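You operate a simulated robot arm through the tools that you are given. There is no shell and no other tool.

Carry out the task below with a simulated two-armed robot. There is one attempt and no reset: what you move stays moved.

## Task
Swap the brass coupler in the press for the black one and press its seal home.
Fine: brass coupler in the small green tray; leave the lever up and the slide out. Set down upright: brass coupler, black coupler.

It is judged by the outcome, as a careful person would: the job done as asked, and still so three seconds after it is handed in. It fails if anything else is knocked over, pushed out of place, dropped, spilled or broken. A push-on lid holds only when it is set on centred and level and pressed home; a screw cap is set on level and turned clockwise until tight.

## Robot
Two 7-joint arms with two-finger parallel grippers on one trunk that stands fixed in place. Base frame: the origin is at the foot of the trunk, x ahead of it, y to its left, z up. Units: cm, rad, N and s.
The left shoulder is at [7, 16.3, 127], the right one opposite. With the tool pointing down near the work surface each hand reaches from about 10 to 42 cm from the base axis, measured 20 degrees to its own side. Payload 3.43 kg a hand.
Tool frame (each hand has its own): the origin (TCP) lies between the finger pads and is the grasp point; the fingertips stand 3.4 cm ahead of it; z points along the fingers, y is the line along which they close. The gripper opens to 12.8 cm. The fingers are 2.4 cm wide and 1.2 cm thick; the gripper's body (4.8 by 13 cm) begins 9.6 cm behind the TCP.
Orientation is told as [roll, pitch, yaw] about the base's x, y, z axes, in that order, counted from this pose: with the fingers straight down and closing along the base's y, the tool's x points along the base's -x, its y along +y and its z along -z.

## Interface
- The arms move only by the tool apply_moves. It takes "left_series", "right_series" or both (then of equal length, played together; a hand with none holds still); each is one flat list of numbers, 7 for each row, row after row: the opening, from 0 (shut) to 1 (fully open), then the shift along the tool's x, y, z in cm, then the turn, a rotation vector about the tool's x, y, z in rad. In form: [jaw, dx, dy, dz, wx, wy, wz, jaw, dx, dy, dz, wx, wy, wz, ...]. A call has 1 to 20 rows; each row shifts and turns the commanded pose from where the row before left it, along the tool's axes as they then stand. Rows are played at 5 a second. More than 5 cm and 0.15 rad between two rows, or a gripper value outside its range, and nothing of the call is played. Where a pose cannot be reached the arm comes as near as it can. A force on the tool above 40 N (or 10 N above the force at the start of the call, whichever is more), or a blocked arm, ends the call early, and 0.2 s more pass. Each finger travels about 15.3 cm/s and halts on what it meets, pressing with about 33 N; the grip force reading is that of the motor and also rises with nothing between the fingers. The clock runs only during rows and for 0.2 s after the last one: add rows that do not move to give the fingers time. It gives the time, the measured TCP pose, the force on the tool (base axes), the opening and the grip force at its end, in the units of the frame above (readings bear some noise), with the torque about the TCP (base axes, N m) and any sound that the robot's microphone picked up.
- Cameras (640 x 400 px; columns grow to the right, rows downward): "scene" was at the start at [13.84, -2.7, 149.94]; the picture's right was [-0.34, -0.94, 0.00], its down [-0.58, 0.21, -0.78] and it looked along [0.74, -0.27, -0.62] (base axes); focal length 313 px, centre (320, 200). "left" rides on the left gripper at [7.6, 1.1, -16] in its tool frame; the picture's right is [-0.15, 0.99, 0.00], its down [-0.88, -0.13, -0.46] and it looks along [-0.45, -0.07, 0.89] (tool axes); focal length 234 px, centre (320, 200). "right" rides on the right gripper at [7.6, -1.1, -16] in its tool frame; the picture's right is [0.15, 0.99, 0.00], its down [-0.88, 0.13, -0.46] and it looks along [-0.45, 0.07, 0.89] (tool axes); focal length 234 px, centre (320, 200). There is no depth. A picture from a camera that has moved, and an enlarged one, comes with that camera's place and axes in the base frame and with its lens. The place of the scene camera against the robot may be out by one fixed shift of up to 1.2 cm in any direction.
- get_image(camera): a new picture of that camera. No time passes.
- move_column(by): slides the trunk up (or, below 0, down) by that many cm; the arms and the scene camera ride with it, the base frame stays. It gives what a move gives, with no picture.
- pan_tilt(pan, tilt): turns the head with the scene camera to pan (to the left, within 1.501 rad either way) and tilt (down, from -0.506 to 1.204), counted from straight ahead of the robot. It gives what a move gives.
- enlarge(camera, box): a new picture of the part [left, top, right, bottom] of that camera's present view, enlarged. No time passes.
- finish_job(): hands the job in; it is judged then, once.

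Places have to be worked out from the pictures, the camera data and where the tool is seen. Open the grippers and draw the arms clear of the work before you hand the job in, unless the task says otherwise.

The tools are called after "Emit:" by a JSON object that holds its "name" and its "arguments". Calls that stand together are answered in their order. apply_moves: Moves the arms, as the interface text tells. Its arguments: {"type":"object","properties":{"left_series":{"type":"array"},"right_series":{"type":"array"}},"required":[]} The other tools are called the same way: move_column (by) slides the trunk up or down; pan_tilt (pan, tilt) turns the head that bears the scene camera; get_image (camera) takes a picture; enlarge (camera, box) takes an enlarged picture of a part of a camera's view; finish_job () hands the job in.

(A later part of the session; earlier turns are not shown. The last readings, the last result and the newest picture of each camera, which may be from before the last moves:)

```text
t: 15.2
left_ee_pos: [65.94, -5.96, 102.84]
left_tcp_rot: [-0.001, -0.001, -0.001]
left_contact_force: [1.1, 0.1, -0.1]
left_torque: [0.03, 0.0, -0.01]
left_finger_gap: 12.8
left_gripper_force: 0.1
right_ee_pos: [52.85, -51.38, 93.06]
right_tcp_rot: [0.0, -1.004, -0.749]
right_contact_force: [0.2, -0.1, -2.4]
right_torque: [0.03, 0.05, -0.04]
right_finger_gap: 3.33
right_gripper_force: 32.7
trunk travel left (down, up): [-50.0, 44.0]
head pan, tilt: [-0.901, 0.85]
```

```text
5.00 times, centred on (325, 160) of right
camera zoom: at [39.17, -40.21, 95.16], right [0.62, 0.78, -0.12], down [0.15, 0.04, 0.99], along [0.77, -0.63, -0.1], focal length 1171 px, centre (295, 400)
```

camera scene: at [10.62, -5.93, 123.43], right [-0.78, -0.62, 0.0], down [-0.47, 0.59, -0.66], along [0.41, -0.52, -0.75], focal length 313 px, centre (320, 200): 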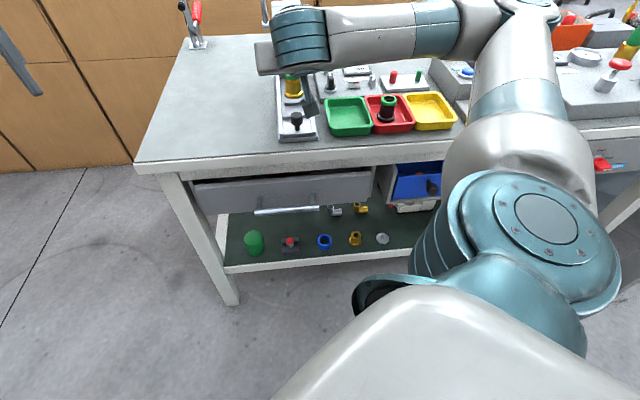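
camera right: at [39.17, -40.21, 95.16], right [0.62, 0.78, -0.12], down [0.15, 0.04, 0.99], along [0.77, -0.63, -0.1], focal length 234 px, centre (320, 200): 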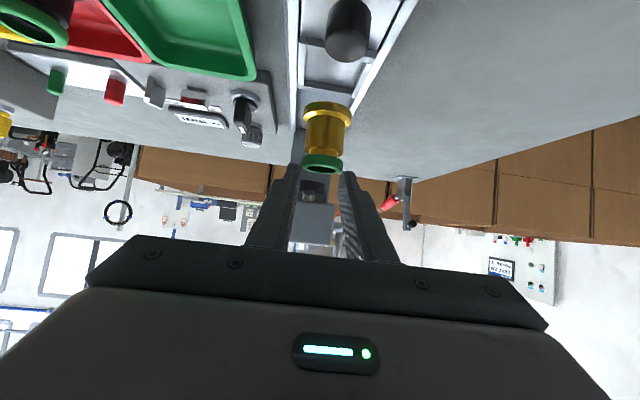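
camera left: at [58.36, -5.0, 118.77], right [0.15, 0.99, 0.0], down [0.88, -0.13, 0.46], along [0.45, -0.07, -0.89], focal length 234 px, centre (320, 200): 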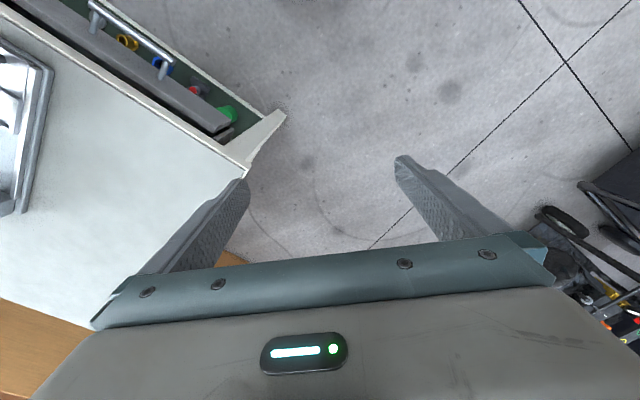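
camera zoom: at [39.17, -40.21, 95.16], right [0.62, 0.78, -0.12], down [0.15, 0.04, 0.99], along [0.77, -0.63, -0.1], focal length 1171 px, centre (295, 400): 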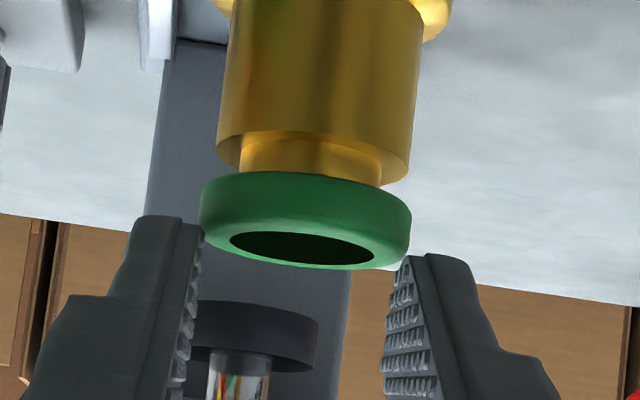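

Judging by all views, the coupler slid down about 4 cm and now hangs by its seal at the fingertips; its axis was about 0.4 cm deeper than I judged. I'll lower it back toward the nest now, shifting 0.45 cm toward the robot, to reseat and regrip.

Emit:
{"name": "apply_moves", "arguments": {"right_series": [0.2, 0.88, 0.1, 0.02, 0, 0, 0, 0.2, 1.05, 0, 0.67, 0, 0, 0, 0.2, 0.675, 0, 0.43, 0, 0, 0]}}

Emit:
{"name": "enlarge", "arguments": {"camera": "right", "box": [240, 70, 400, 200]}}

Emit:
{"name": "enlarge", "arguments": {"camera": "left", "box": [0, 40, 60, 140]}}

Emit:
{"name": "enlarge", "arguments": {"camera": "scene", "box": [265, 70, 325, 130]}}

```text
t: 15.9
left_ee_pos: [65.9, -6.04, 102.87]
left_tcp_rot: [0.0, 0.001, 0.0]
left_contact_force: [-0.4, 0.0, 0.1]
left_torque: [-0.02, 0.01, -0.02]
left_finger_gap: 12.81
left_gripper_force: 0.0
right_ee_pos: [52.66, -50.88, 90.29]
right_tcp_rot: [0.002, -1.007, -0.751]
right_contact_force: [0.0, -0.4, -1.8]
right_torque: [0.02, 0.01, 0.04]
right_finger_gap: 3.32
right_gripper_force: 33.4
trunk travel left (down, up): [-50.0, 44.0]
head pan, tilt: [-0.901, 0.85]
```

```text
3.08 times, centred on (320, 135) of right
camera zoom: at [39.06, -39.79, 92.41], right [0.62, 0.78, -0.12], down [0.15, 0.04, 0.99], along [0.77, -0.63, -0.1], focal length 720 px, centre (320, 400)
```

zoom: 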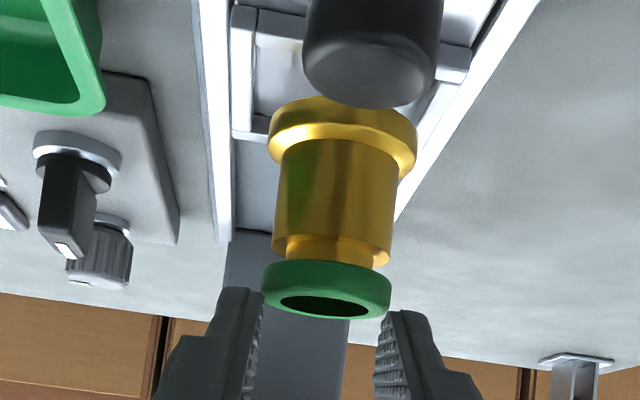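

```text
4.00 times, centred on (30, 90) of left
camera zoom: at [58.35, -4.99, 118.77], right [0.15, 0.99, 0.0], down [0.88, -0.13, 0.46], along [0.45, -0.07, -0.89], focal length 937 px, centre (1480, 640)
```

zoom: 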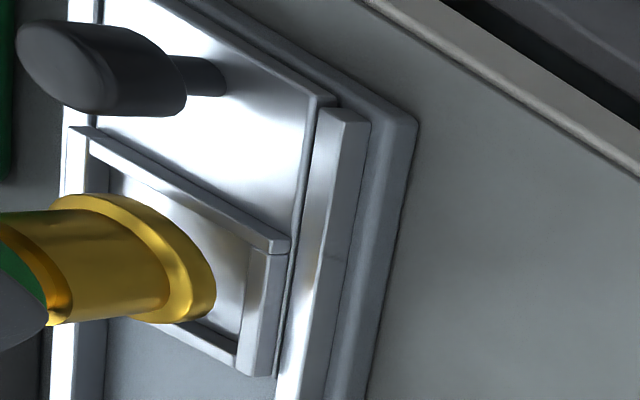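

```text
6.67 times, centred on (295, 100) of scene
camera zoom: at [10.61, -5.91, 123.44], right [-0.78, -0.62, 0.0], down [-0.47, 0.59, -0.66], along [0.41, -0.52, -0.75], focal length 2086 px, centre (487, 867)
```

zoom: 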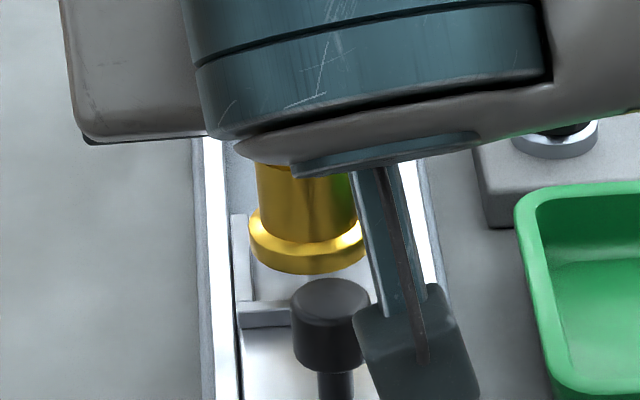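

The coupler's position relative to the hand is unchanged, so the hold is stable though not the grip I want. It sits about 1 cm above the nest and nearly aligned, so I'll correct slightly and lower it to reseat.

Emit:
{"name": "apply_moves", "arguments": {"right_series": [0.2, 0.42, -0.1, 0.09, 0, 0, 0, 0.2, 0.25, 0, 0.16, 0, 0, 0]}}

Emit:
{"name": "enlarge", "arguments": {"camera": "left", "box": [0, 40, 60, 140]}}

Emit:
{"name": "enlarge", "arguments": {"camera": "right", "box": [260, 60, 380, 170]}}

Emit:
{"name": "enlarge", "arguments": {"camera": "scene", "box": [265, 90, 325, 140]}}

```text
t: 16.6
left_ee_pos: [65.98, -6.03, 102.77]
left_tcp_rot: [-0.001, 0.0, 0.0]
left_contact_force: [0.3, 0.3, 0.1]
left_torque: [0.0, -0.05, 0.0]
left_finger_gap: 12.78
left_gripper_force: 0.1
right_ee_pos: [52.59, -50.71, 89.53]
right_tcp_rot: [0.003, -1.005, -0.749]
right_contact_force: [-0.1, -0.8, -1.9]
right_torque: [0.04, 0.05, -0.01]
right_finger_gap: 3.29
right_gripper_force: 33.4
trunk travel left (down, up): [-50.0, 44.0]
head pan, tilt: [-0.901, 0.85]
```

```text
4.00 times, centred on (30, 90) of left
camera zoom: at [58.35, -4.98, 118.77], right [0.15, 0.99, 0.0], down [0.88, -0.13, 0.46], along [0.45, -0.07, -0.89], focal length 937 px, centre (1480, 640)
```

zoom: 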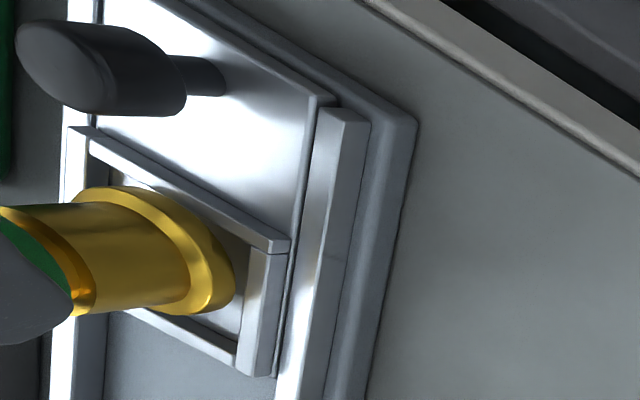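

```text
3.64 times, centred on (320, 115) of right
camera zoom: at [38.87, -39.7, 91.77], right [0.62, 0.78, -0.12], down [0.15, 0.04, 0.99], along [0.77, -0.63, -0.1], focal length 852 px, centre (320, 509)
```

zoom: 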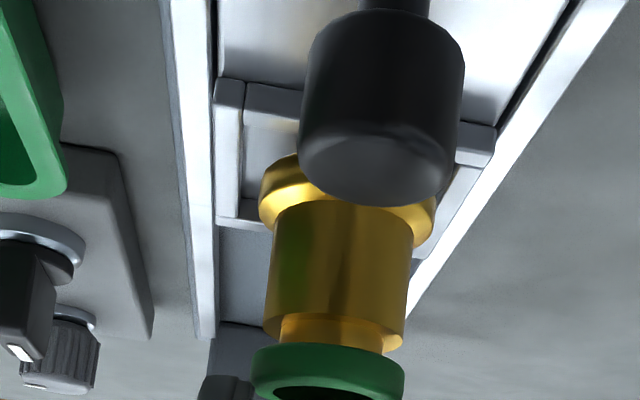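

```text
8.00 times, centred on (295, 115) of scene
camera zoom: at [10.61, -5.91, 123.44], right [-0.78, -0.62, 0.0], down [-0.47, 0.59, -0.66], along [0.41, -0.52, -0.75], focal length 2503 px, centre (520, 880)
```

zoom: 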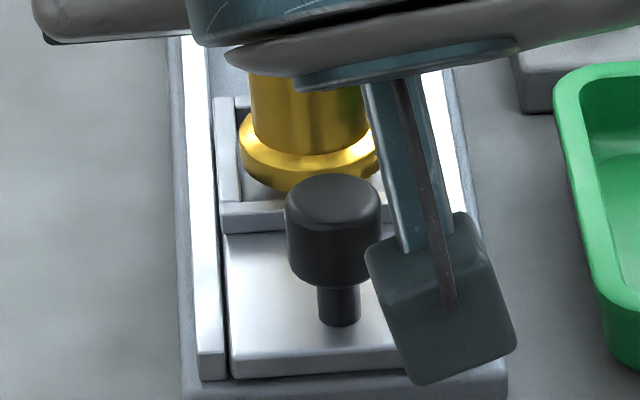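

Nearly in the nest. Compared with the earlier in-nest picture it should sit about 0.25 cm further in, so I'll correct that and lower the last bit, watching the force.

Emit:
{"name": "apply_moves", "arguments": {"right_series": [0.2, 0.16, 0, 0.4, 0, 0, 0, 0.2, 0.17, 0, 0.107, 0, 0, 0, 0.2, 0, 0, 0, 0, 0, 0]}}

Emit:
{"name": "enlarge", "arguments": {"camera": "left", "box": [0, 40, 60, 140]}}

Emit:
{"name": "enlarge", "arguments": {"camera": "scene", "box": [265, 90, 325, 140]}}

Emit:
{"name": "enlarge", "arguments": {"camera": "right", "box": [260, 60, 380, 170]}}

```text
t: 17.4
left_ee_pos: [65.79, -5.93, 102.96]
left_tcp_rot: [0.001, -0.001, -0.001]
left_contact_force: [-0.2, 1.4, -0.4]
left_torque: [-0.03, 0.0, 0.0]
left_finger_gap: 12.79
left_gripper_force: 0.0
right_ee_pos: [52.62, -50.87, 89.14]
right_tcp_rot: [0.001, -1.007, -0.752]
right_contact_force: [0.2, -0.2, 8.3]
right_torque: [0.0, -0.05, 0.0]
right_finger_gap: 3.3
right_gripper_force: 32.9
trunk travel left (down, up): [-50.0, 44.0]
head pan, tilt: [-0.901, 0.85]
```

```text
4.00 times, centred on (30, 90) of left
camera zoom: at [58.27, -4.9, 118.84], right [0.15, 0.99, 0.0], down [0.88, -0.13, 0.46], along [0.45, -0.07, -0.89], focal length 937 px, centre (1480, 640)
```

zoom: 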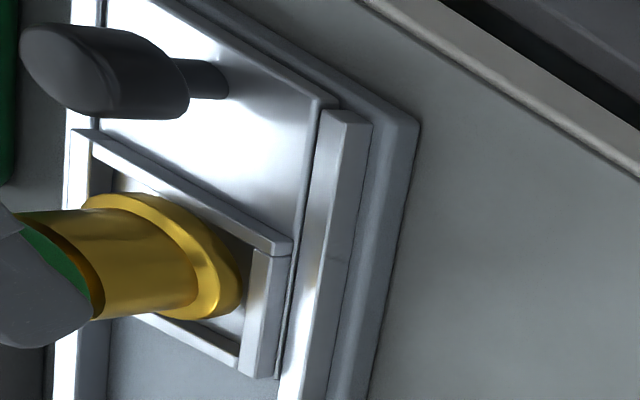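

```text
8.00 times, centred on (295, 115) of scene
camera zoom: at [10.52, -5.83, 123.46], right [-0.78, -0.62, 0.0], down [-0.47, 0.59, -0.66], along [0.41, -0.52, -0.75], focal length 2503 px, centre (520, 880)
```

zoom: 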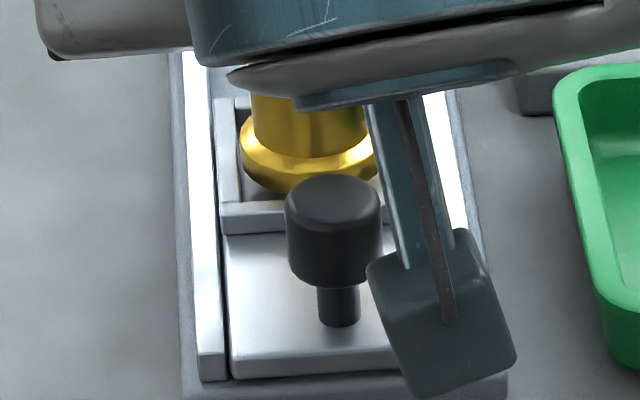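

```text
3.64 times, centred on (320, 115) of right
camera zoom: at [38.98, -39.84, 91.28], right [0.62, 0.78, -0.12], down [0.15, 0.04, 0.99], along [0.77, -0.63, -0.09], focal length 852 px, centre (320, 509)
```

zoom: 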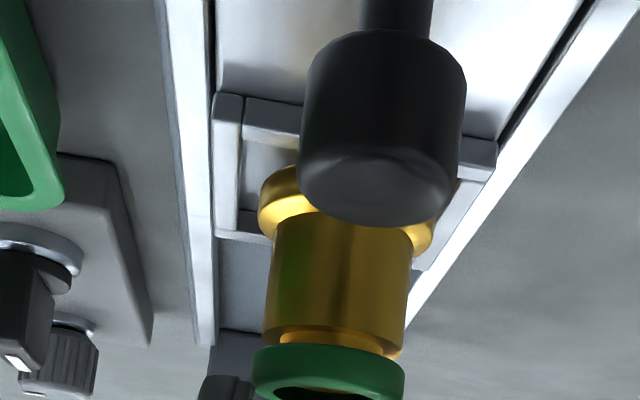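

The force rose to +8 N, so the flange has met the nest floor; base is at about z 81 and the pictures show it inside the walls. I'll open the fingers to release it upright.

Emit:
{"name": "apply_moves", "arguments": {"right_series": [0.24, -0.084, 0, -0.054, 0, 0, 0, 0.3, 0, 0, 0, 0, 0, 0, 0.45, 0, 0, 0, 0, 0, 0, 0.6, 0, 0, 0, 0, 0, 0]}}

Emit:
{"name": "enlarge", "arguments": {"camera": "left", "box": [0, 40, 60, 140]}}

Emit:
{"name": "enlarge", "arguments": {"camera": "right", "box": [240, 60, 400, 200]}}

Emit:
{"name": "enlarge", "arguments": {"camera": "scene", "box": [265, 90, 325, 140]}}

```text
t: 18.4
left_ee_pos: [65.87, -6.02, 102.92]
left_tcp_rot: [0.001, 0.0, -0.001]
left_contact_force: [-0.4, 0.5, 0.7]
left_torque: [0.0, 0.01, 0.01]
left_finger_gap: 12.8
left_gripper_force: 0.0
right_ee_pos: [52.65, -51.07, 89.13]
right_tcp_rot: [-0.001, -1.004, -0.75]
right_contact_force: [-0.2, -0.1, -0.5]
right_torque: [0.01, -0.01, -0.01]
right_finger_gap: 7.67
right_gripper_force: 0.1
trunk travel left (down, up): [-50.0, 44.0]
head pan, tilt: [-0.901, 0.85]
```

```text
4.00 times, centred on (30, 90) of left
camera zoom: at [58.33, -4.97, 118.79], right [0.15, 0.99, 0.0], down [0.88, -0.13, 0.46], along [0.45, -0.07, -0.89], focal length 937 px, centre (1480, 640)
```

zoom: 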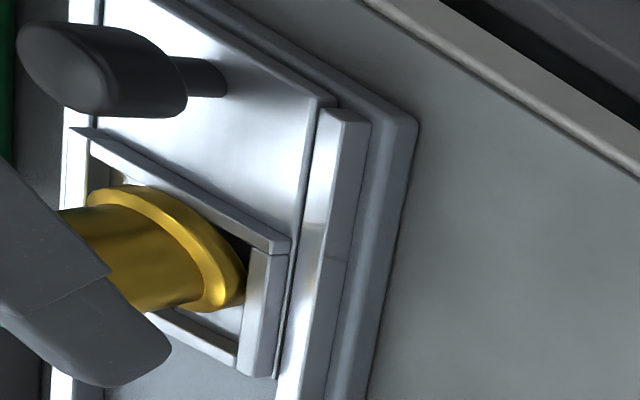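

```text
2.86 times, centred on (320, 130) of right
camera zoom: at [38.99, -39.89, 91.29], right [0.62, 0.78, -0.12], down [0.15, 0.04, 0.99], along [0.77, -0.63, -0.1], focal length 669 px, centre (320, 400)
```

zoom: 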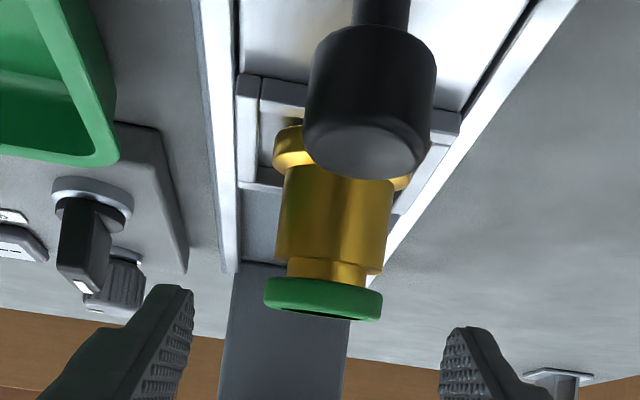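

```text
8.00 times, centred on (295, 115) of scene
camera zoom: at [10.58, -5.89, 123.44], right [-0.78, -0.62, 0.0], down [-0.47, 0.59, -0.66], along [0.41, -0.52, -0.75], focal length 2503 px, centre (520, 880)
```

zoom: 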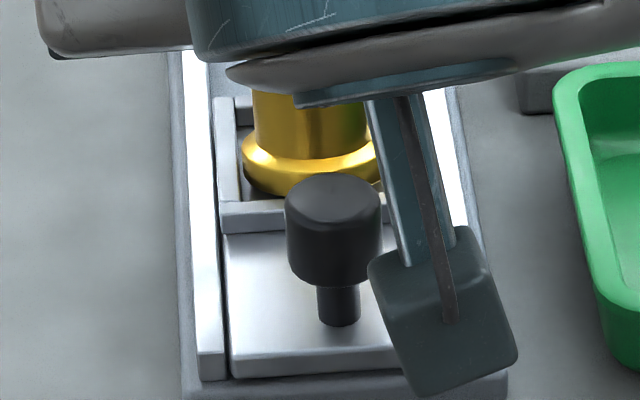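

Released: the coupler stands in the nest, about 0.3 cm nearer the front wall, and its neck is visible again. The failed grip came from the pads' upper edge catching the seal, so I need a flatter approach. I'll look at where the right elbow is before considering a lower trunk.

Emit:
{"name": "pan_tilt", "arguments": {"pan": -1.1, "tilt": 0.45}}

Emit:
{"name": "get_image", "arguments": {"camera": "scene"}}

```text
t: 19.2
left_ee_pos: [65.96, -6.09, 102.87]
left_tcp_rot: [0.0, -0.002, 0.0]
left_contact_force: [-0.1, 1.0, 0.5]
left_torque: [0.01, -0.01, 0.01]
left_finger_gap: 12.82
left_gripper_force: 0.0
right_ee_pos: [52.67, -51.07, 89.06]
right_tcp_rot: [0.002, -1.005, -0.752]
right_contact_force: [-0.8, -1.0, 0.5]
right_torque: [0.03, 0.01, 0.0]
right_finger_gap: 7.69
right_gripper_force: 0.1
trunk travel left (down, up): [-50.0, 44.0]
head pan, tilt: [-1.1, 0.45]
```

```text
taken
camera scene: at [9.91, -7.95, 126.88], right [-0.89, -0.45, 0.0], down [-0.2, 0.39, -0.9], along [0.41, -0.8, -0.44], focal length 313 px, centre (320, 200)
```

scene: 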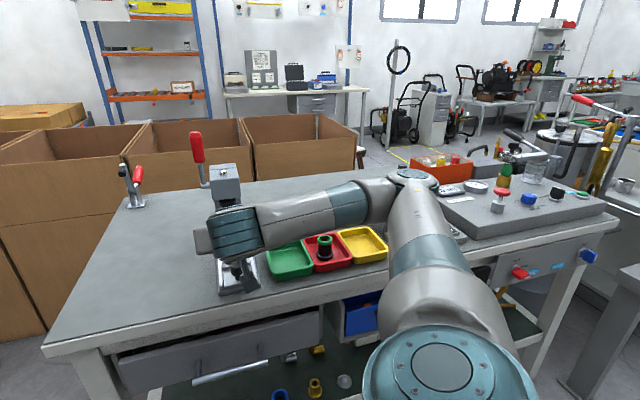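

The elbow is well off the bench edge and about 26 cm above it, so lowering the trunk is safe. I'll first raise the hand 10 cm straight up off the coupler, fingers open.

Emit:
{"name": "apply_moves", "arguments": {"right_series": [0.7, -2.109, 0, -1.3425, 0, 0, 0, 0.7, -2.109, 0, -1.3425, 0, 0, 0, 0.7, -2.109, 0, -1.3425, 0, 0, 0, 0.7, -2.109, 0, -1.3425, 0, 0, 0, 0.7, 0, 0, 0, 0, 0, 0]}}

Emit:
{"name": "pan_tilt", "arguments": {"pan": -0.9, "tilt": 0.7}}

Emit:
{"name": "get_image", "arguments": {"camera": "scene"}}

```text
t: 20.4
left_ee_pos: [65.83, -5.96, 102.83]
left_tcp_rot: [-0.001, 0.001, 0.0]
left_contact_force: [0.4, 0.3, 0.5]
left_torque: [0.0, -0.03, 0.0]
left_finger_gap: 12.78
left_gripper_force: 0.1
right_ee_pos: [52.6, -50.94, 99.15]
right_tcp_rot: [0.003, -1.006, -0.752]
right_contact_force: [-0.1, -0.3, 0.3]
right_torque: [-0.01, 0.03, 0.0]
right_finger_gap: 8.94
right_gripper_force: 0.1
trunk travel left (down, up): [-50.0, 44.0]
head pan, tilt: [-1.1, 0.45]
```

```text
t: 21.2
left_ee_pos: [65.81, -6.11, 102.89]
left_tcp_rot: [0.0, -0.001, -0.001]
left_contact_force: [0.0, -0.2, -0.7]
left_torque: [0.0, 0.01, 0.01]
left_finger_gap: 12.83
left_gripper_force: 0.1
right_ee_pos: [52.64, -51.09, 99.1]
right_tcp_rot: [0.001, -1.003, -0.75]
right_contact_force: [-0.1, 0.4, -0.3]
right_torque: [0.0, 0.03, 0.01]
right_finger_gap: 8.97
right_gripper_force: 0.0
trunk travel left (down, up): [-50.0, 44.0]
head pan, tilt: [-0.901, 0.7]
```

```text
taken
camera scene: at [11.0, -6.43, 124.67], right [-0.78, -0.62, 0.0], down [-0.4, 0.5, -0.77], along [0.47, -0.6, -0.64], focal length 313 px, centre (320, 200)
```

scene: 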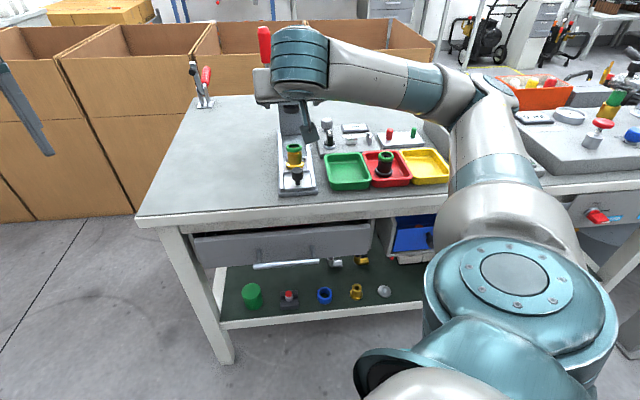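

The hand is clear above. I'll zoom on the brass coupler to confirm it is seated upright in the nest.

Emit:
{"name": "enlarge", "arguments": {"camera": "scene", "box": [265, 130, 325, 200]}}

Emit:
{"name": "enlarge", "arguments": {"camera": "left", "box": [0, 20, 60, 140]}}

Emit:
{"name": "enlarge", "arguments": {"camera": "right", "box": [280, 0, 380, 130]}}

```text
5.71 times, centred on (295, 165) of scene
camera zoom: at [11.0, -6.43, 124.67], right [-0.78, -0.62, 0.0], down [-0.4, 0.5, -0.77], along [0.47, -0.6, -0.64], focal length 1788 px, centre (463, 400)
```

zoom: 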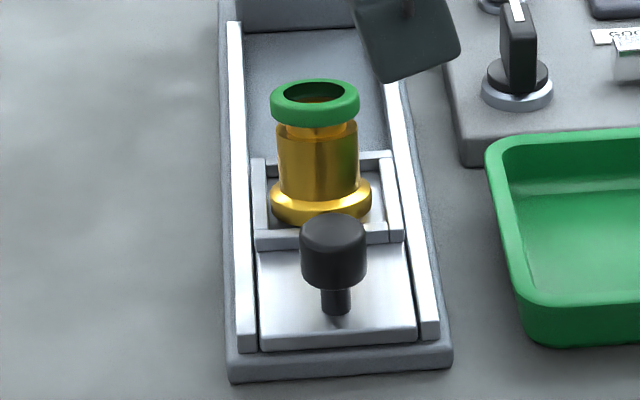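

```text
3.33 times, centred on (30, 80) of left
camera zoom: at [58.33, -4.97, 118.79], right [0.15, 0.99, 0.0], down [0.88, -0.13, 0.46], along [0.45, -0.07, -0.89], focal length 781 px, centre (1287, 600)
```

zoom: 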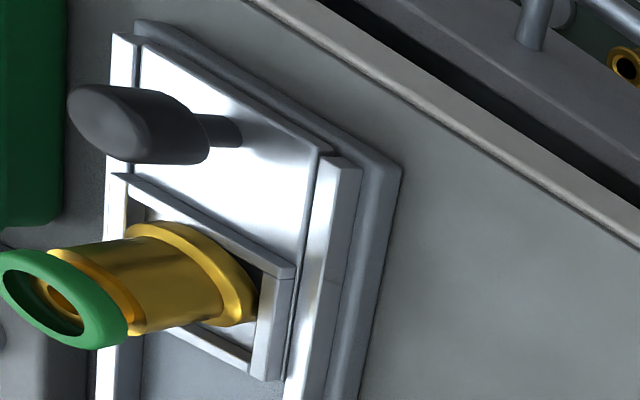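

```text
3.08 times, centred on (330, 65) of right
camera zoom: at [38.96, -39.9, 101.23], right [0.62, 0.78, -0.12], down [0.15, 0.04, 0.99], along [0.77, -0.63, -0.1], focal length 720 px, centre (289, 615)
```

zoom: 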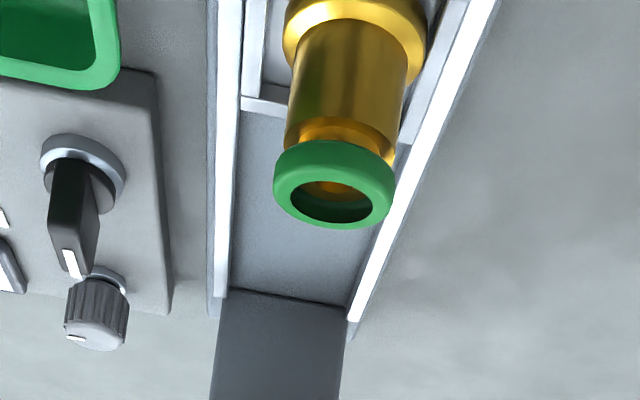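

It is upright and intact. I'll lower the trunk 12 cm: the open fingers come down around the coupler without touching it, ending at TCP z of about 87, and the left hand stays over free floor.

Emit:
{"name": "move_column", "arguments": {"by": -12}}

Emit:
{"name": "get_image", "arguments": {"camera": "scene"}}

Emit:
{"name": "get_image", "arguments": {"camera": "left"}}

```text
t: 22.7
left_ee_pos: [65.9, -5.96, 90.87]
left_tcp_rot: [-0.001, 0.0, 0.0]
left_contact_force: [0.7, 0.1, -0.5]
left_torque: [0.03, -0.02, 0.0]
left_finger_gap: 12.79
left_gripper_force: 0.1
right_ee_pos: [52.63, -50.98, 87.15]
right_tcp_rot: [0.0, -1.005, -0.748]
right_contact_force: [0.2, 0.2, 0.1]
right_torque: [-0.01, 0.0, -0.02]
right_finger_gap: 8.94
right_gripper_force: 0.1
trunk travel left (down, up): [-38.0, 56.0]
head pan, tilt: [-0.901, 0.7]
```

```text
taken
camera scene: at [10.98, -6.41, 112.68], right [-0.78, -0.62, 0.0], down [-0.4, 0.5, -0.76], along [0.48, -0.6, -0.64], focal length 313 px, centre (320, 200)
```

scene: 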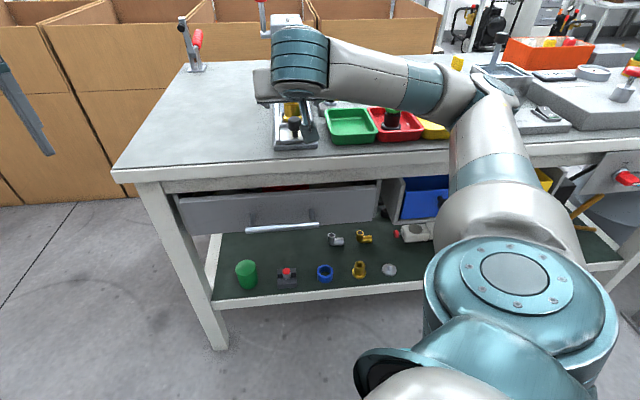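

```text
taken
camera left: at [58.3, -4.96, 106.81], right [0.15, 0.99, 0.0], down [0.88, -0.13, 0.46], along [0.45, -0.07, -0.89], focal length 234 px, centre (320, 200)
```

left: 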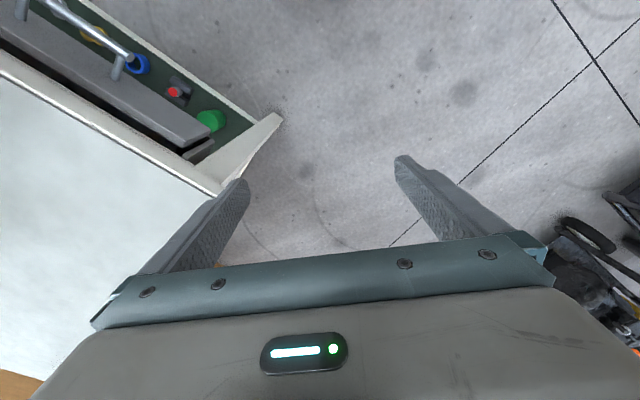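

The left camera no longer sees the slide. I'll raise the left hand 8 cm and yaw it -1.2 rad in free air so its camera looks toward the press from the side.

Emit:
{"name": "apply_moves", "arguments": {"left_series": [0.5, 0, 0, -1, 0, 0, 0.15, 0.5, 0, 0, -1, 0, 0, 0.15, 0.5, 0, 0, -1, 0, 0, 0.15, 0.5, 0, 0, -1, 0, 0, 0.15, 0.5, 0, 0, -1, 0, 0, 0.15, 0.5, 0, 0, -1, 0, 0, 0.15, 0.5, 0, 0, -1, 0, 0, 0.15, 0.5, 0, 0, -1, 0, 0, 0.15, 0.5, 0, 0, 0, 0, 0, 0]}}

Emit:
{"name": "get_image", "arguments": {"camera": "left"}}

```text
t: 24.7
left_ee_pos: [57.82, -5.48, 95.8]
left_tcp_rot: [0.0, -0.002, -1.196]
left_contact_force: [1.0, 0.8, -0.6]
left_torque: [0.01, 0.02, 0.02]
left_finger_gap: 6.41
left_gripper_force: 0.0
left hand out of reach, approached as far as the arm can: row 6, 7, 8
right_ee_pos: [52.63, -51.03, 87.09]
right_tcp_rot: [0.001, -1.004, -0.75]
right_contact_force: [0.2, 0.8, 0.2]
right_torque: [-0.01, -0.05, -0.01]
right_finger_gap: 8.95
right_gripper_force: 0.0
trunk travel left (down, up): [-38.0, 56.0]
head pan, tilt: [-0.901, 0.7]
```

```text
taken
camera left: at [56.1, 1.9, 111.75], right [0.97, 0.23, 0.0], down [0.2, -0.87, 0.46], along [0.1, -0.45, -0.89], focal length 234 px, centre (320, 200)
```

left: 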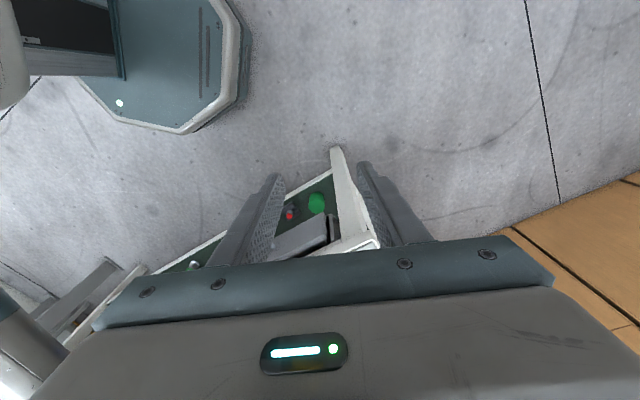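

Now I tilt the left hand forward 0.75 rad so its camera looks nearly level toward the slide, opening its fingers to clear the view.

Emit:
{"name": "apply_moves", "arguments": {"left_series": [0.8, 0, 0, 0, 0, -0.15, 0, 1, 0, 0, 0, 0, -0.15, 0, 1, 0, 0, 0, 0, -0.15, 0, 1, 0, 0, 0, 0, -0.15, 0, 1, 0, 0, 0, 0, -0.15, 0, 1, 0, 0, 0, 0, 0, 0]}}

Emit:
{"name": "get_image", "arguments": {"camera": "left"}}

Emit:
{"name": "get_image", "arguments": {"camera": "scene"}}

```text
t: 26.1
left_ee_pos: [57.9, -5.59, 95.87]
left_tcp_rot: [0.001, -0.751, -1.202]
left_contact_force: [-0.4, 0.2, 0.2]
left_torque: [0.0, 0.0, -0.02]
left_finger_gap: 12.8
left_gripper_force: 0.1
right_ee_pos: [52.65, -51.15, 87.05]
right_tcp_rot: [0.003, -1.006, -0.749]
right_contact_force: [0.0, -0.3, 0.4]
right_torque: [0.01, -0.03, -0.03]
right_finger_gap: 8.97
right_gripper_force: 0.0
trunk travel left (down, up): [-38.0, 56.0]
head pan, tilt: [-0.901, 0.7]
```

```text
taken
camera left: at [52.97, 10.09, 102.39], right [0.96, 0.26, 0.1], down [0.0, -0.36, 0.93], along [0.28, -0.9, -0.34], focal length 234 px, centre (320, 200)
```

left: 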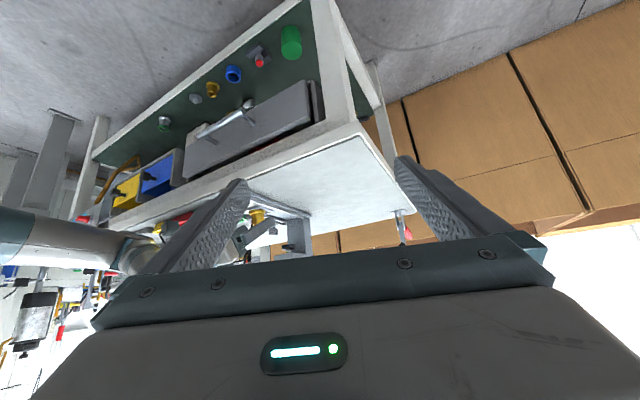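

```text
taken
camera scene: at [10.99, -6.46, 112.67], right [-0.78, -0.62, 0.0], down [-0.4, 0.51, -0.76], along [0.47, -0.6, -0.64], focal length 313 px, centre (320, 200)
```

scene: 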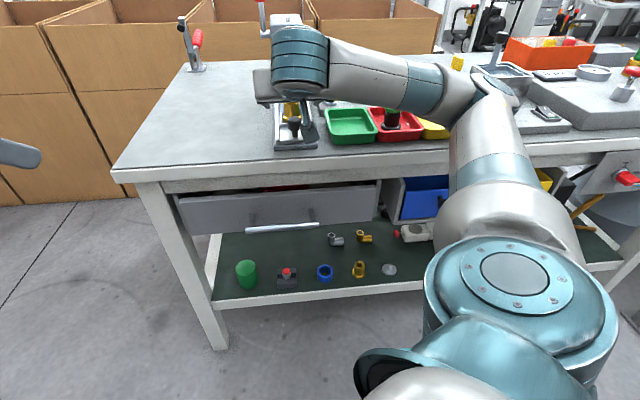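

The slide appears near the left finger in this view. I'll yaw the left hand a further 0.2 rad and tilt 0.15 rad more to centre the slide between its fingers.

Emit:
{"name": "apply_moves", "arguments": {"left_series": [1, 0, 0, 0, 0.068, 0, 0.073, 1, 0, 0, 0, 0.068, 0, 0.073, 1, 0, 0, 0, 0, -0.15, 0, 1, 0, 0, 0, 0, 0, 0]}}

Emit:
{"name": "get_image", "arguments": {"camera": "left"}}

```text
t: 27.1
left_ee_pos: [57.88, -5.57, 95.94]
left_tcp_rot: [0.001, -0.9, -1.301]
left_contact_force: [-0.3, 0.5, -0.4]
left_torque: [0.02, 0.02, 0.0]
left_finger_gap: 12.82
left_gripper_force: 0.0
left hand out of reach, approached as far as the arm can: row 2
right_ee_pos: [52.58, -51.05, 86.87]
right_tcp_rot: [0.001, -1.004, -0.75]
right_contact_force: [-0.7, -0.9, -0.4]
right_torque: [0.02, -0.03, 0.01]
right_finger_gap: 8.99
right_gripper_force: 0.2
trunk travel left (down, up): [-38.0, 56.0]
head pan, tilt: [-0.901, 0.7]
```

```text
taken
camera left: at [54.32, 11.22, 99.92], right [0.98, 0.18, 0.12], down [-0.08, -0.22, 0.97], along [0.2, -0.96, -0.2], focal length 234 px, centre (320, 200)
```

left: 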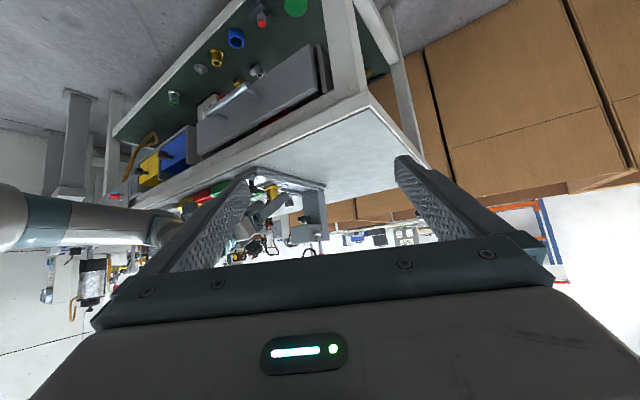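

The slide and press are now visible just inside the left finger. I'll zoom into that region.

Emit:
{"name": "enlarge", "arguments": {"camera": "left", "box": [235, 160, 335, 230]}}

```text
5.71 times, centred on (285, 195) of left
camera zoom: at [54.32, 11.22, 99.92], right [0.98, 0.18, 0.12], down [-0.08, -0.22, 0.97], along [0.2, -0.96, -0.2], focal length 1338 px, centre (520, 229)
```

zoom: 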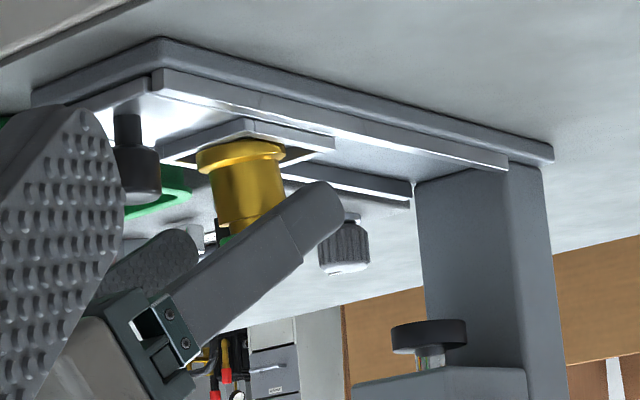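

This is an excellent, upside-down side view of coupler and fingers. Now I tilt the right hand to 1.3 rad above the grasp height to see whether the arm can hold that pose.

Emit:
{"name": "apply_moves", "arguments": {"right_series": [0.7, 0, 0, 0, 0, -0.15, 0, 0.7, 0, 0, 0, 0, -0.15, 0, 0.7, 0, 0, 0, 0, 0, 0]}}

Emit:
{"name": "enlarge", "arguments": {"camera": "left", "box": [235, 160, 335, 230]}}

```text
t: 27.9
left_ee_pos: [57.85, -5.47, 95.9]
left_tcp_rot: [0.001, -0.898, -1.299]
left_contact_force: [0.5, 1.4, 0.7]
left_torque: [0.01, 0.04, -0.01]
left_finger_gap: 12.8
left_gripper_force: 0.0
right_ee_pos: [52.55, -51.02, 87.11]
right_tcp_rot: [0.002, -1.306, -0.751]
right_contact_force: [0.3, 0.1, 1.0]
right_torque: [0.0, -0.01, -0.01]
right_finger_gap: 8.95
right_gripper_force: 0.1
trunk travel left (down, up): [-38.0, 56.0]
head pan, tilt: [-0.901, 0.7]
```

```text
5.71 times, centred on (285, 195) of left
camera zoom: at [54.34, 11.28, 99.89], right [0.98, 0.18, 0.11], down [-0.07, -0.22, 0.97], along [0.2, -0.96, -0.2], focal length 1338 px, centre (520, 229)
```

zoom: 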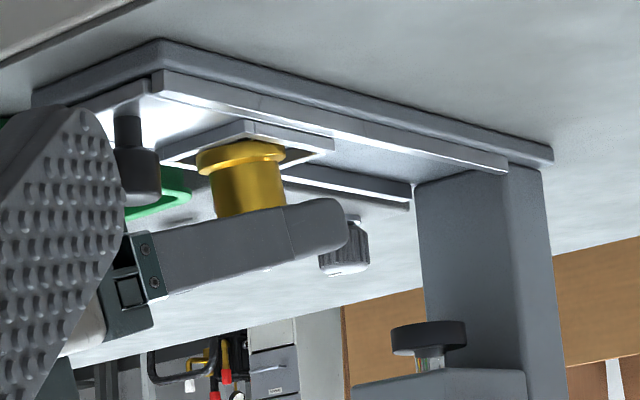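

The pose is reachable now. I'll descend to the body height, s 73.7, z 83.9, with the fingers still open, and check from the side.

Emit:
{"name": "apply_moves", "arguments": {"right_series": [0.7, 1.5, 0.07, 0.65, 0, 0, 0, 0.6, 1.46, 0.07, 0.65, 0, 0, 0, 0.6, 0, 0, 0, 0, 0, 0]}}

Emit:
{"name": "enlarge", "arguments": {"camera": "left", "box": [235, 160, 335, 230]}}

Emit:
{"name": "enlarge", "arguments": {"camera": "right", "box": [240, 100, 400, 240]}}

```text
t: 28.7
left_ee_pos: [57.88, -5.6, 95.82]
left_tcp_rot: [0.0, -0.901, -1.3]
left_contact_force: [0.1, 0.5, 0.1]
left_torque: [0.03, 0.01, 0.03]
left_finger_gap: 12.8
left_gripper_force: 0.1
right_ee_pos: [53.04, -51.28, 83.9]
right_tcp_rot: [0.003, -1.306, -0.754]
right_contact_force: [-0.1, -0.6, 0.1]
right_torque: [0.04, 0.02, -0.01]
right_finger_gap: 7.69
right_gripper_force: 0.0
trunk travel left (down, up): [-38.0, 56.0]
head pan, tilt: [-0.901, 0.7]
```

```text
5.71 times, centred on (285, 195) of left
camera zoom: at [54.35, 11.27, 99.89], right [0.98, 0.18, 0.11], down [-0.07, -0.22, 0.97], along [0.2, -0.96, -0.2], focal length 1338 px, centre (520, 229)
```

zoom: 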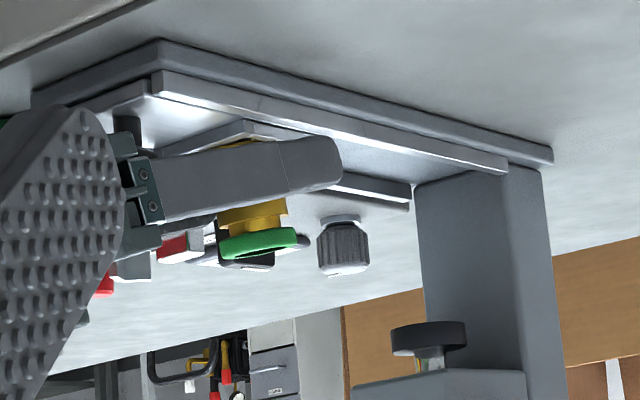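

```text
2.86 times, centred on (320, 170) of right
camera zoom: at [39.53, -40.22, 80.78], right [0.65, 0.75, -0.14], down [-0.06, 0.24, 0.97], along [0.76, -0.62, 0.2], focal length 669 px, centre (320, 286)
```

zoom: 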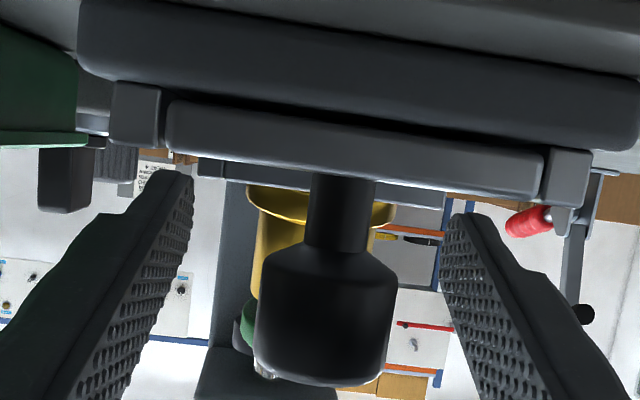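

The side view agrees with my numbers: the fingertips reach 1.2 cm past the axis and the pads cover the body below the seal. I'll close on it.

Emit:
{"name": "apply_moves", "arguments": {"right_series": [0.45, 0, 0, 0, 0, 0, 0, 0.3, 0, 0, 0, 0, 0, 0, 0.2, 0, 0, 0, 0, 0, 0, 0.15, 0, 0, 0, 0, 0, 0, 0.15, 0, 0, 0, 0, 0, 0]}}

Emit:
{"name": "enlarge", "arguments": {"camera": "left", "box": [235, 160, 335, 230]}}

Emit:
{"name": "enlarge", "arguments": {"camera": "right", "box": [240, 100, 400, 240]}}

```text
t: 29.9
left_ee_pos: [57.76, -5.61, 95.88]
left_tcp_rot: [0.003, -0.898, -1.303]
left_contact_force: [-0.4, -0.5, -1.0]
left_torque: [0.03, 0.0, 0.0]
left_finger_gap: 12.8
left_gripper_force: 0.0
right_ee_pos: [52.85, -51.6, 83.96]
right_tcp_rot: [0.007, -1.305, -0.76]
right_contact_force: [-20.0, -21.8, 1.8]
right_torque: [-0.57, 0.63, -1.12]
right_finger_gap: 6.12
right_gripper_force: 44.9
trunk travel left (down, up): [-38.0, 56.0]
head pan, tilt: [-0.901, 0.7]
```

```text
5.71 times, centred on (285, 195) of left
camera zoom: at [54.15, 11.12, 100.03], right [0.98, 0.18, 0.12], down [-0.08, -0.22, 0.97], along [0.2, -0.96, -0.2], focal length 1338 px, centre (520, 229)
```

zoom: 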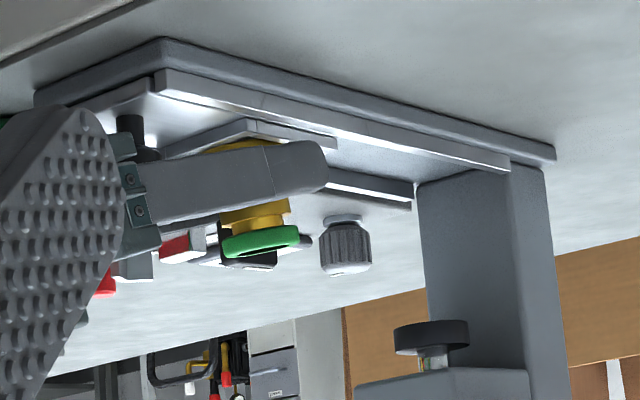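

```text
2.86 times, centred on (320, 170) of right
camera zoom: at [39.34, -40.4, 80.79], right [0.65, 0.75, -0.14], down [-0.06, 0.24, 0.97], along [0.76, -0.62, 0.2], focal length 669 px, centre (320, 286)
```

zoom: 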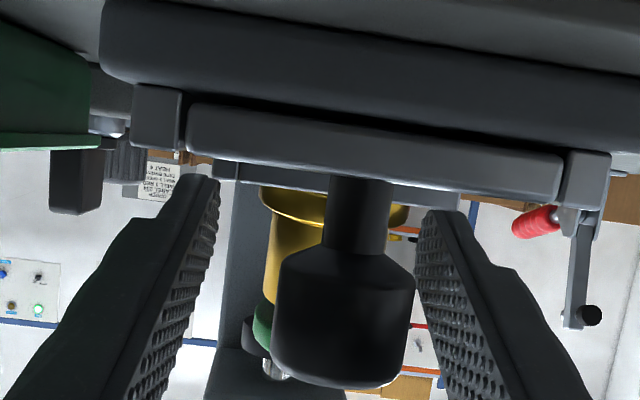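

The gap stopped at 6.1 cm with a sideways load: the right finger's lower tip corner met the outside of the nest wall, while the coupler is untouched. I'll open again to relieve it and check the pose.

Emit:
{"name": "apply_moves", "arguments": {"right_series": [0.65, 0, 0, 0, 0, 0, 0, 0.65, 0, 0, 0, 0, 0, 0]}}

Emit:
{"name": "enlarge", "arguments": {"camera": "left", "box": [235, 160, 335, 230]}}

Emit:
{"name": "enlarge", "arguments": {"camera": "scene", "box": [250, 60, 350, 160]}}

```text
t: 30.5
left_ee_pos: [57.94, -5.54, 96.01]
left_tcp_rot: [0.0, -0.897, -1.3]
left_contact_force: [0.1, 0.7, -0.5]
left_torque: [-0.04, 0.0, 0.05]
left_finger_gap: 12.83
left_gripper_force: 0.1
right_ee_pos: [53.08, -51.2, 83.91]
right_tcp_rot: [0.001, -1.303, -0.749]
right_contact_force: [0.5, 0.0, 0.6]
right_torque: [-0.02, 0.03, -0.01]
right_finger_gap: 8.32
right_gripper_force: 0.0
trunk travel left (down, up): [-38.0, 56.0]
head pan, tilt: [-0.901, 0.7]
```

```text
5.71 times, centred on (285, 195) of left
camera zoom: at [54.35, 11.21, 99.88], right [0.98, 0.18, 0.11], down [-0.07, -0.22, 0.97], along [0.2, -0.96, -0.2], focal length 1338 px, centre (520, 229)
```

zoom: 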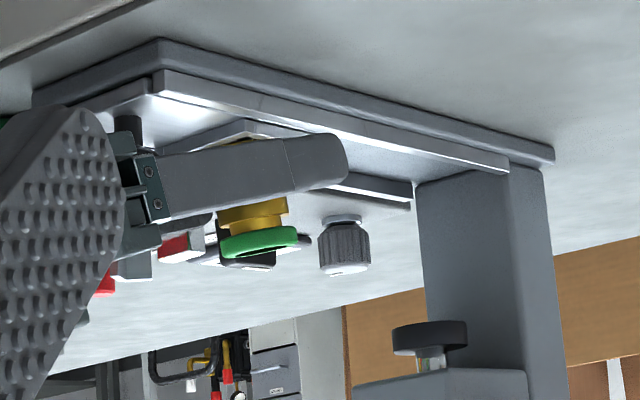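

```text
4.00 times, centred on (300, 110) of scene
camera zoom: at [11.04, -6.39, 112.67], right [-0.78, -0.62, 0.0], down [-0.4, 0.5, -0.76], along [0.48, -0.6, -0.64], focal length 1252 px, centre (400, 560)
```

zoom: 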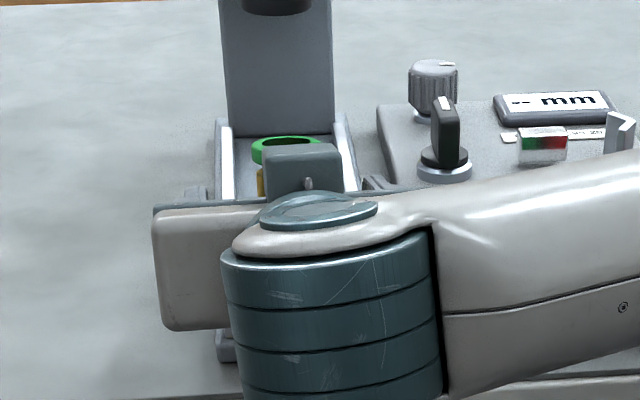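

Relieved and back in place. The nest centre reads near l -1.7 with an outer width of 6.1 cm. I'll raise 0.4 cm and pull back 0.6 cm so the fingertips clear the nest wall, then close again.

Emit:
{"name": "apply_moves", "arguments": {"right_series": [0.6, -0.227, -0.17, -0.684, 0, 0, 0, 0.5, 0, 0, 0, 0, 0, 0, 0.4, 0, 0, 0, 0, 0, 0, 0.3, 0, 0, 0, 0, 0, 0, 0.2, 0, 0, 0, 0, 0, 0, 0.2, 0, 0, 0, 0, 0, 0]}}

Emit:
{"name": "enlarge", "arguments": {"camera": "left", "box": [235, 160, 335, 230]}}

Emit:
{"name": "enlarge", "arguments": {"camera": "right", "box": [240, 100, 400, 240]}}

```text
t: 31.9
left_ee_pos: [57.83, -5.51, 95.88]
left_tcp_rot: [0.0, -0.9, -1.297]
left_contact_force: [-0.2, 0.4, 0.2]
left_torque: [0.01, -0.02, 0.04]
left_finger_gap: 12.81
left_gripper_force: 0.1
right_ee_pos: [52.61, -51.04, 84.25]
right_tcp_rot: [0.0, -1.305, -0.75]
right_contact_force: [0.1, 0.8, 0.1]
right_torque: [0.02, 0.01, 0.0]
right_finger_gap: 3.27
right_gripper_force: 33.4
trunk travel left (down, up): [-38.0, 56.0]
head pan, tilt: [-0.901, 0.7]
```

```text
5.71 times, centred on (285, 195) of left
camera zoom: at [54.34, 11.28, 99.89], right [0.98, 0.18, 0.11], down [-0.07, -0.22, 0.97], along [0.2, -0.96, -0.2], focal length 1338 px, centre (520, 229)
```

zoom: 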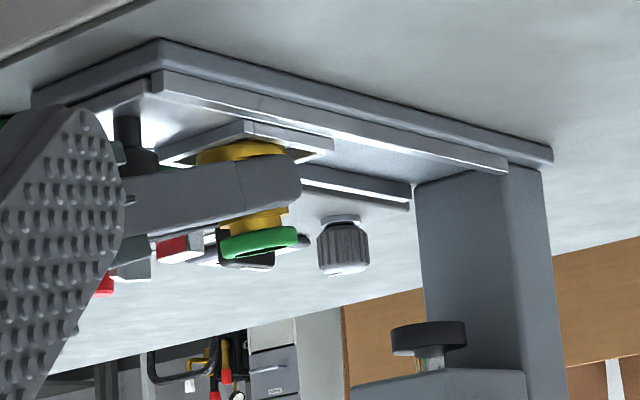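

```text
2.86 times, centred on (320, 170) of right
camera zoom: at [39.11, -39.96, 81.21], right [0.65, 0.75, -0.14], down [-0.06, 0.24, 0.97], along [0.76, -0.62, 0.2], focal length 669 px, centre (320, 286)
```

zoom: 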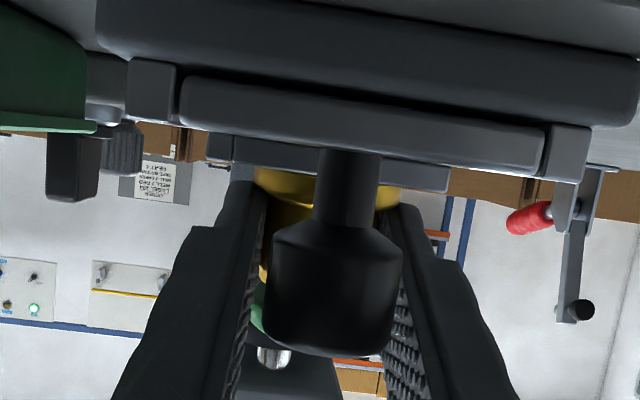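

Now gripped on the body, gap 3.27, with the finger between flange and seal in the side view. I'll lift a little and check for slip.

Emit:
{"name": "apply_moves", "arguments": {"right_series": [0.15, -0.482, 0, -0.132, 0, 0, 0, 0.15, -0.964, 0, -0.264, 0, 0, 0, 0.15, 0, 0, 0, 0, 0, 0]}}

Emit:
{"name": "enlarge", "arguments": {"camera": "left", "box": [235, 160, 335, 230]}}

```text
t: 32.7
left_ee_pos: [57.9, -5.54, 96.04]
left_tcp_rot: [0.0, -0.898, -1.296]
left_contact_force: [0.2, 0.6, -0.2]
left_torque: [-0.03, -0.02, 0.01]
left_finger_gap: 12.81
left_gripper_force: 0.1
right_ee_pos: [52.63, -51.12, 85.72]
right_tcp_rot: [0.0, -1.303, -0.75]
right_contact_force: [0.2, -1.0, -2.5]
right_torque: [0.06, 0.02, 0.04]
right_finger_gap: 3.24
right_gripper_force: 33.5
trunk travel left (down, up): [-38.0, 56.0]
head pan, tilt: [-0.901, 0.7]
```

```text
5.71 times, centred on (285, 195) of left
camera zoom: at [54.36, 11.26, 99.88], right [0.98, 0.18, 0.11], down [-0.07, -0.22, 0.97], along [0.2, -0.96, -0.2], focal length 1338 px, centre (520, 229)
```

zoom: 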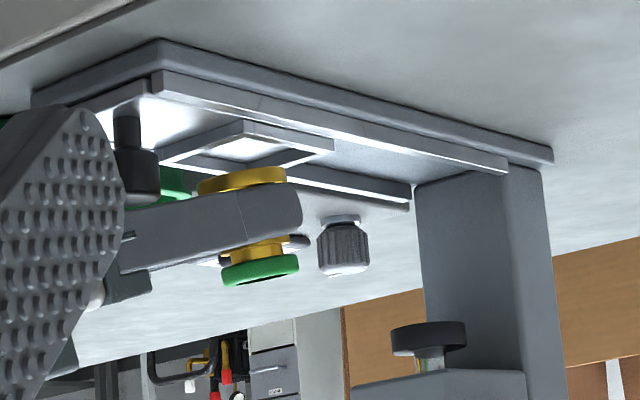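

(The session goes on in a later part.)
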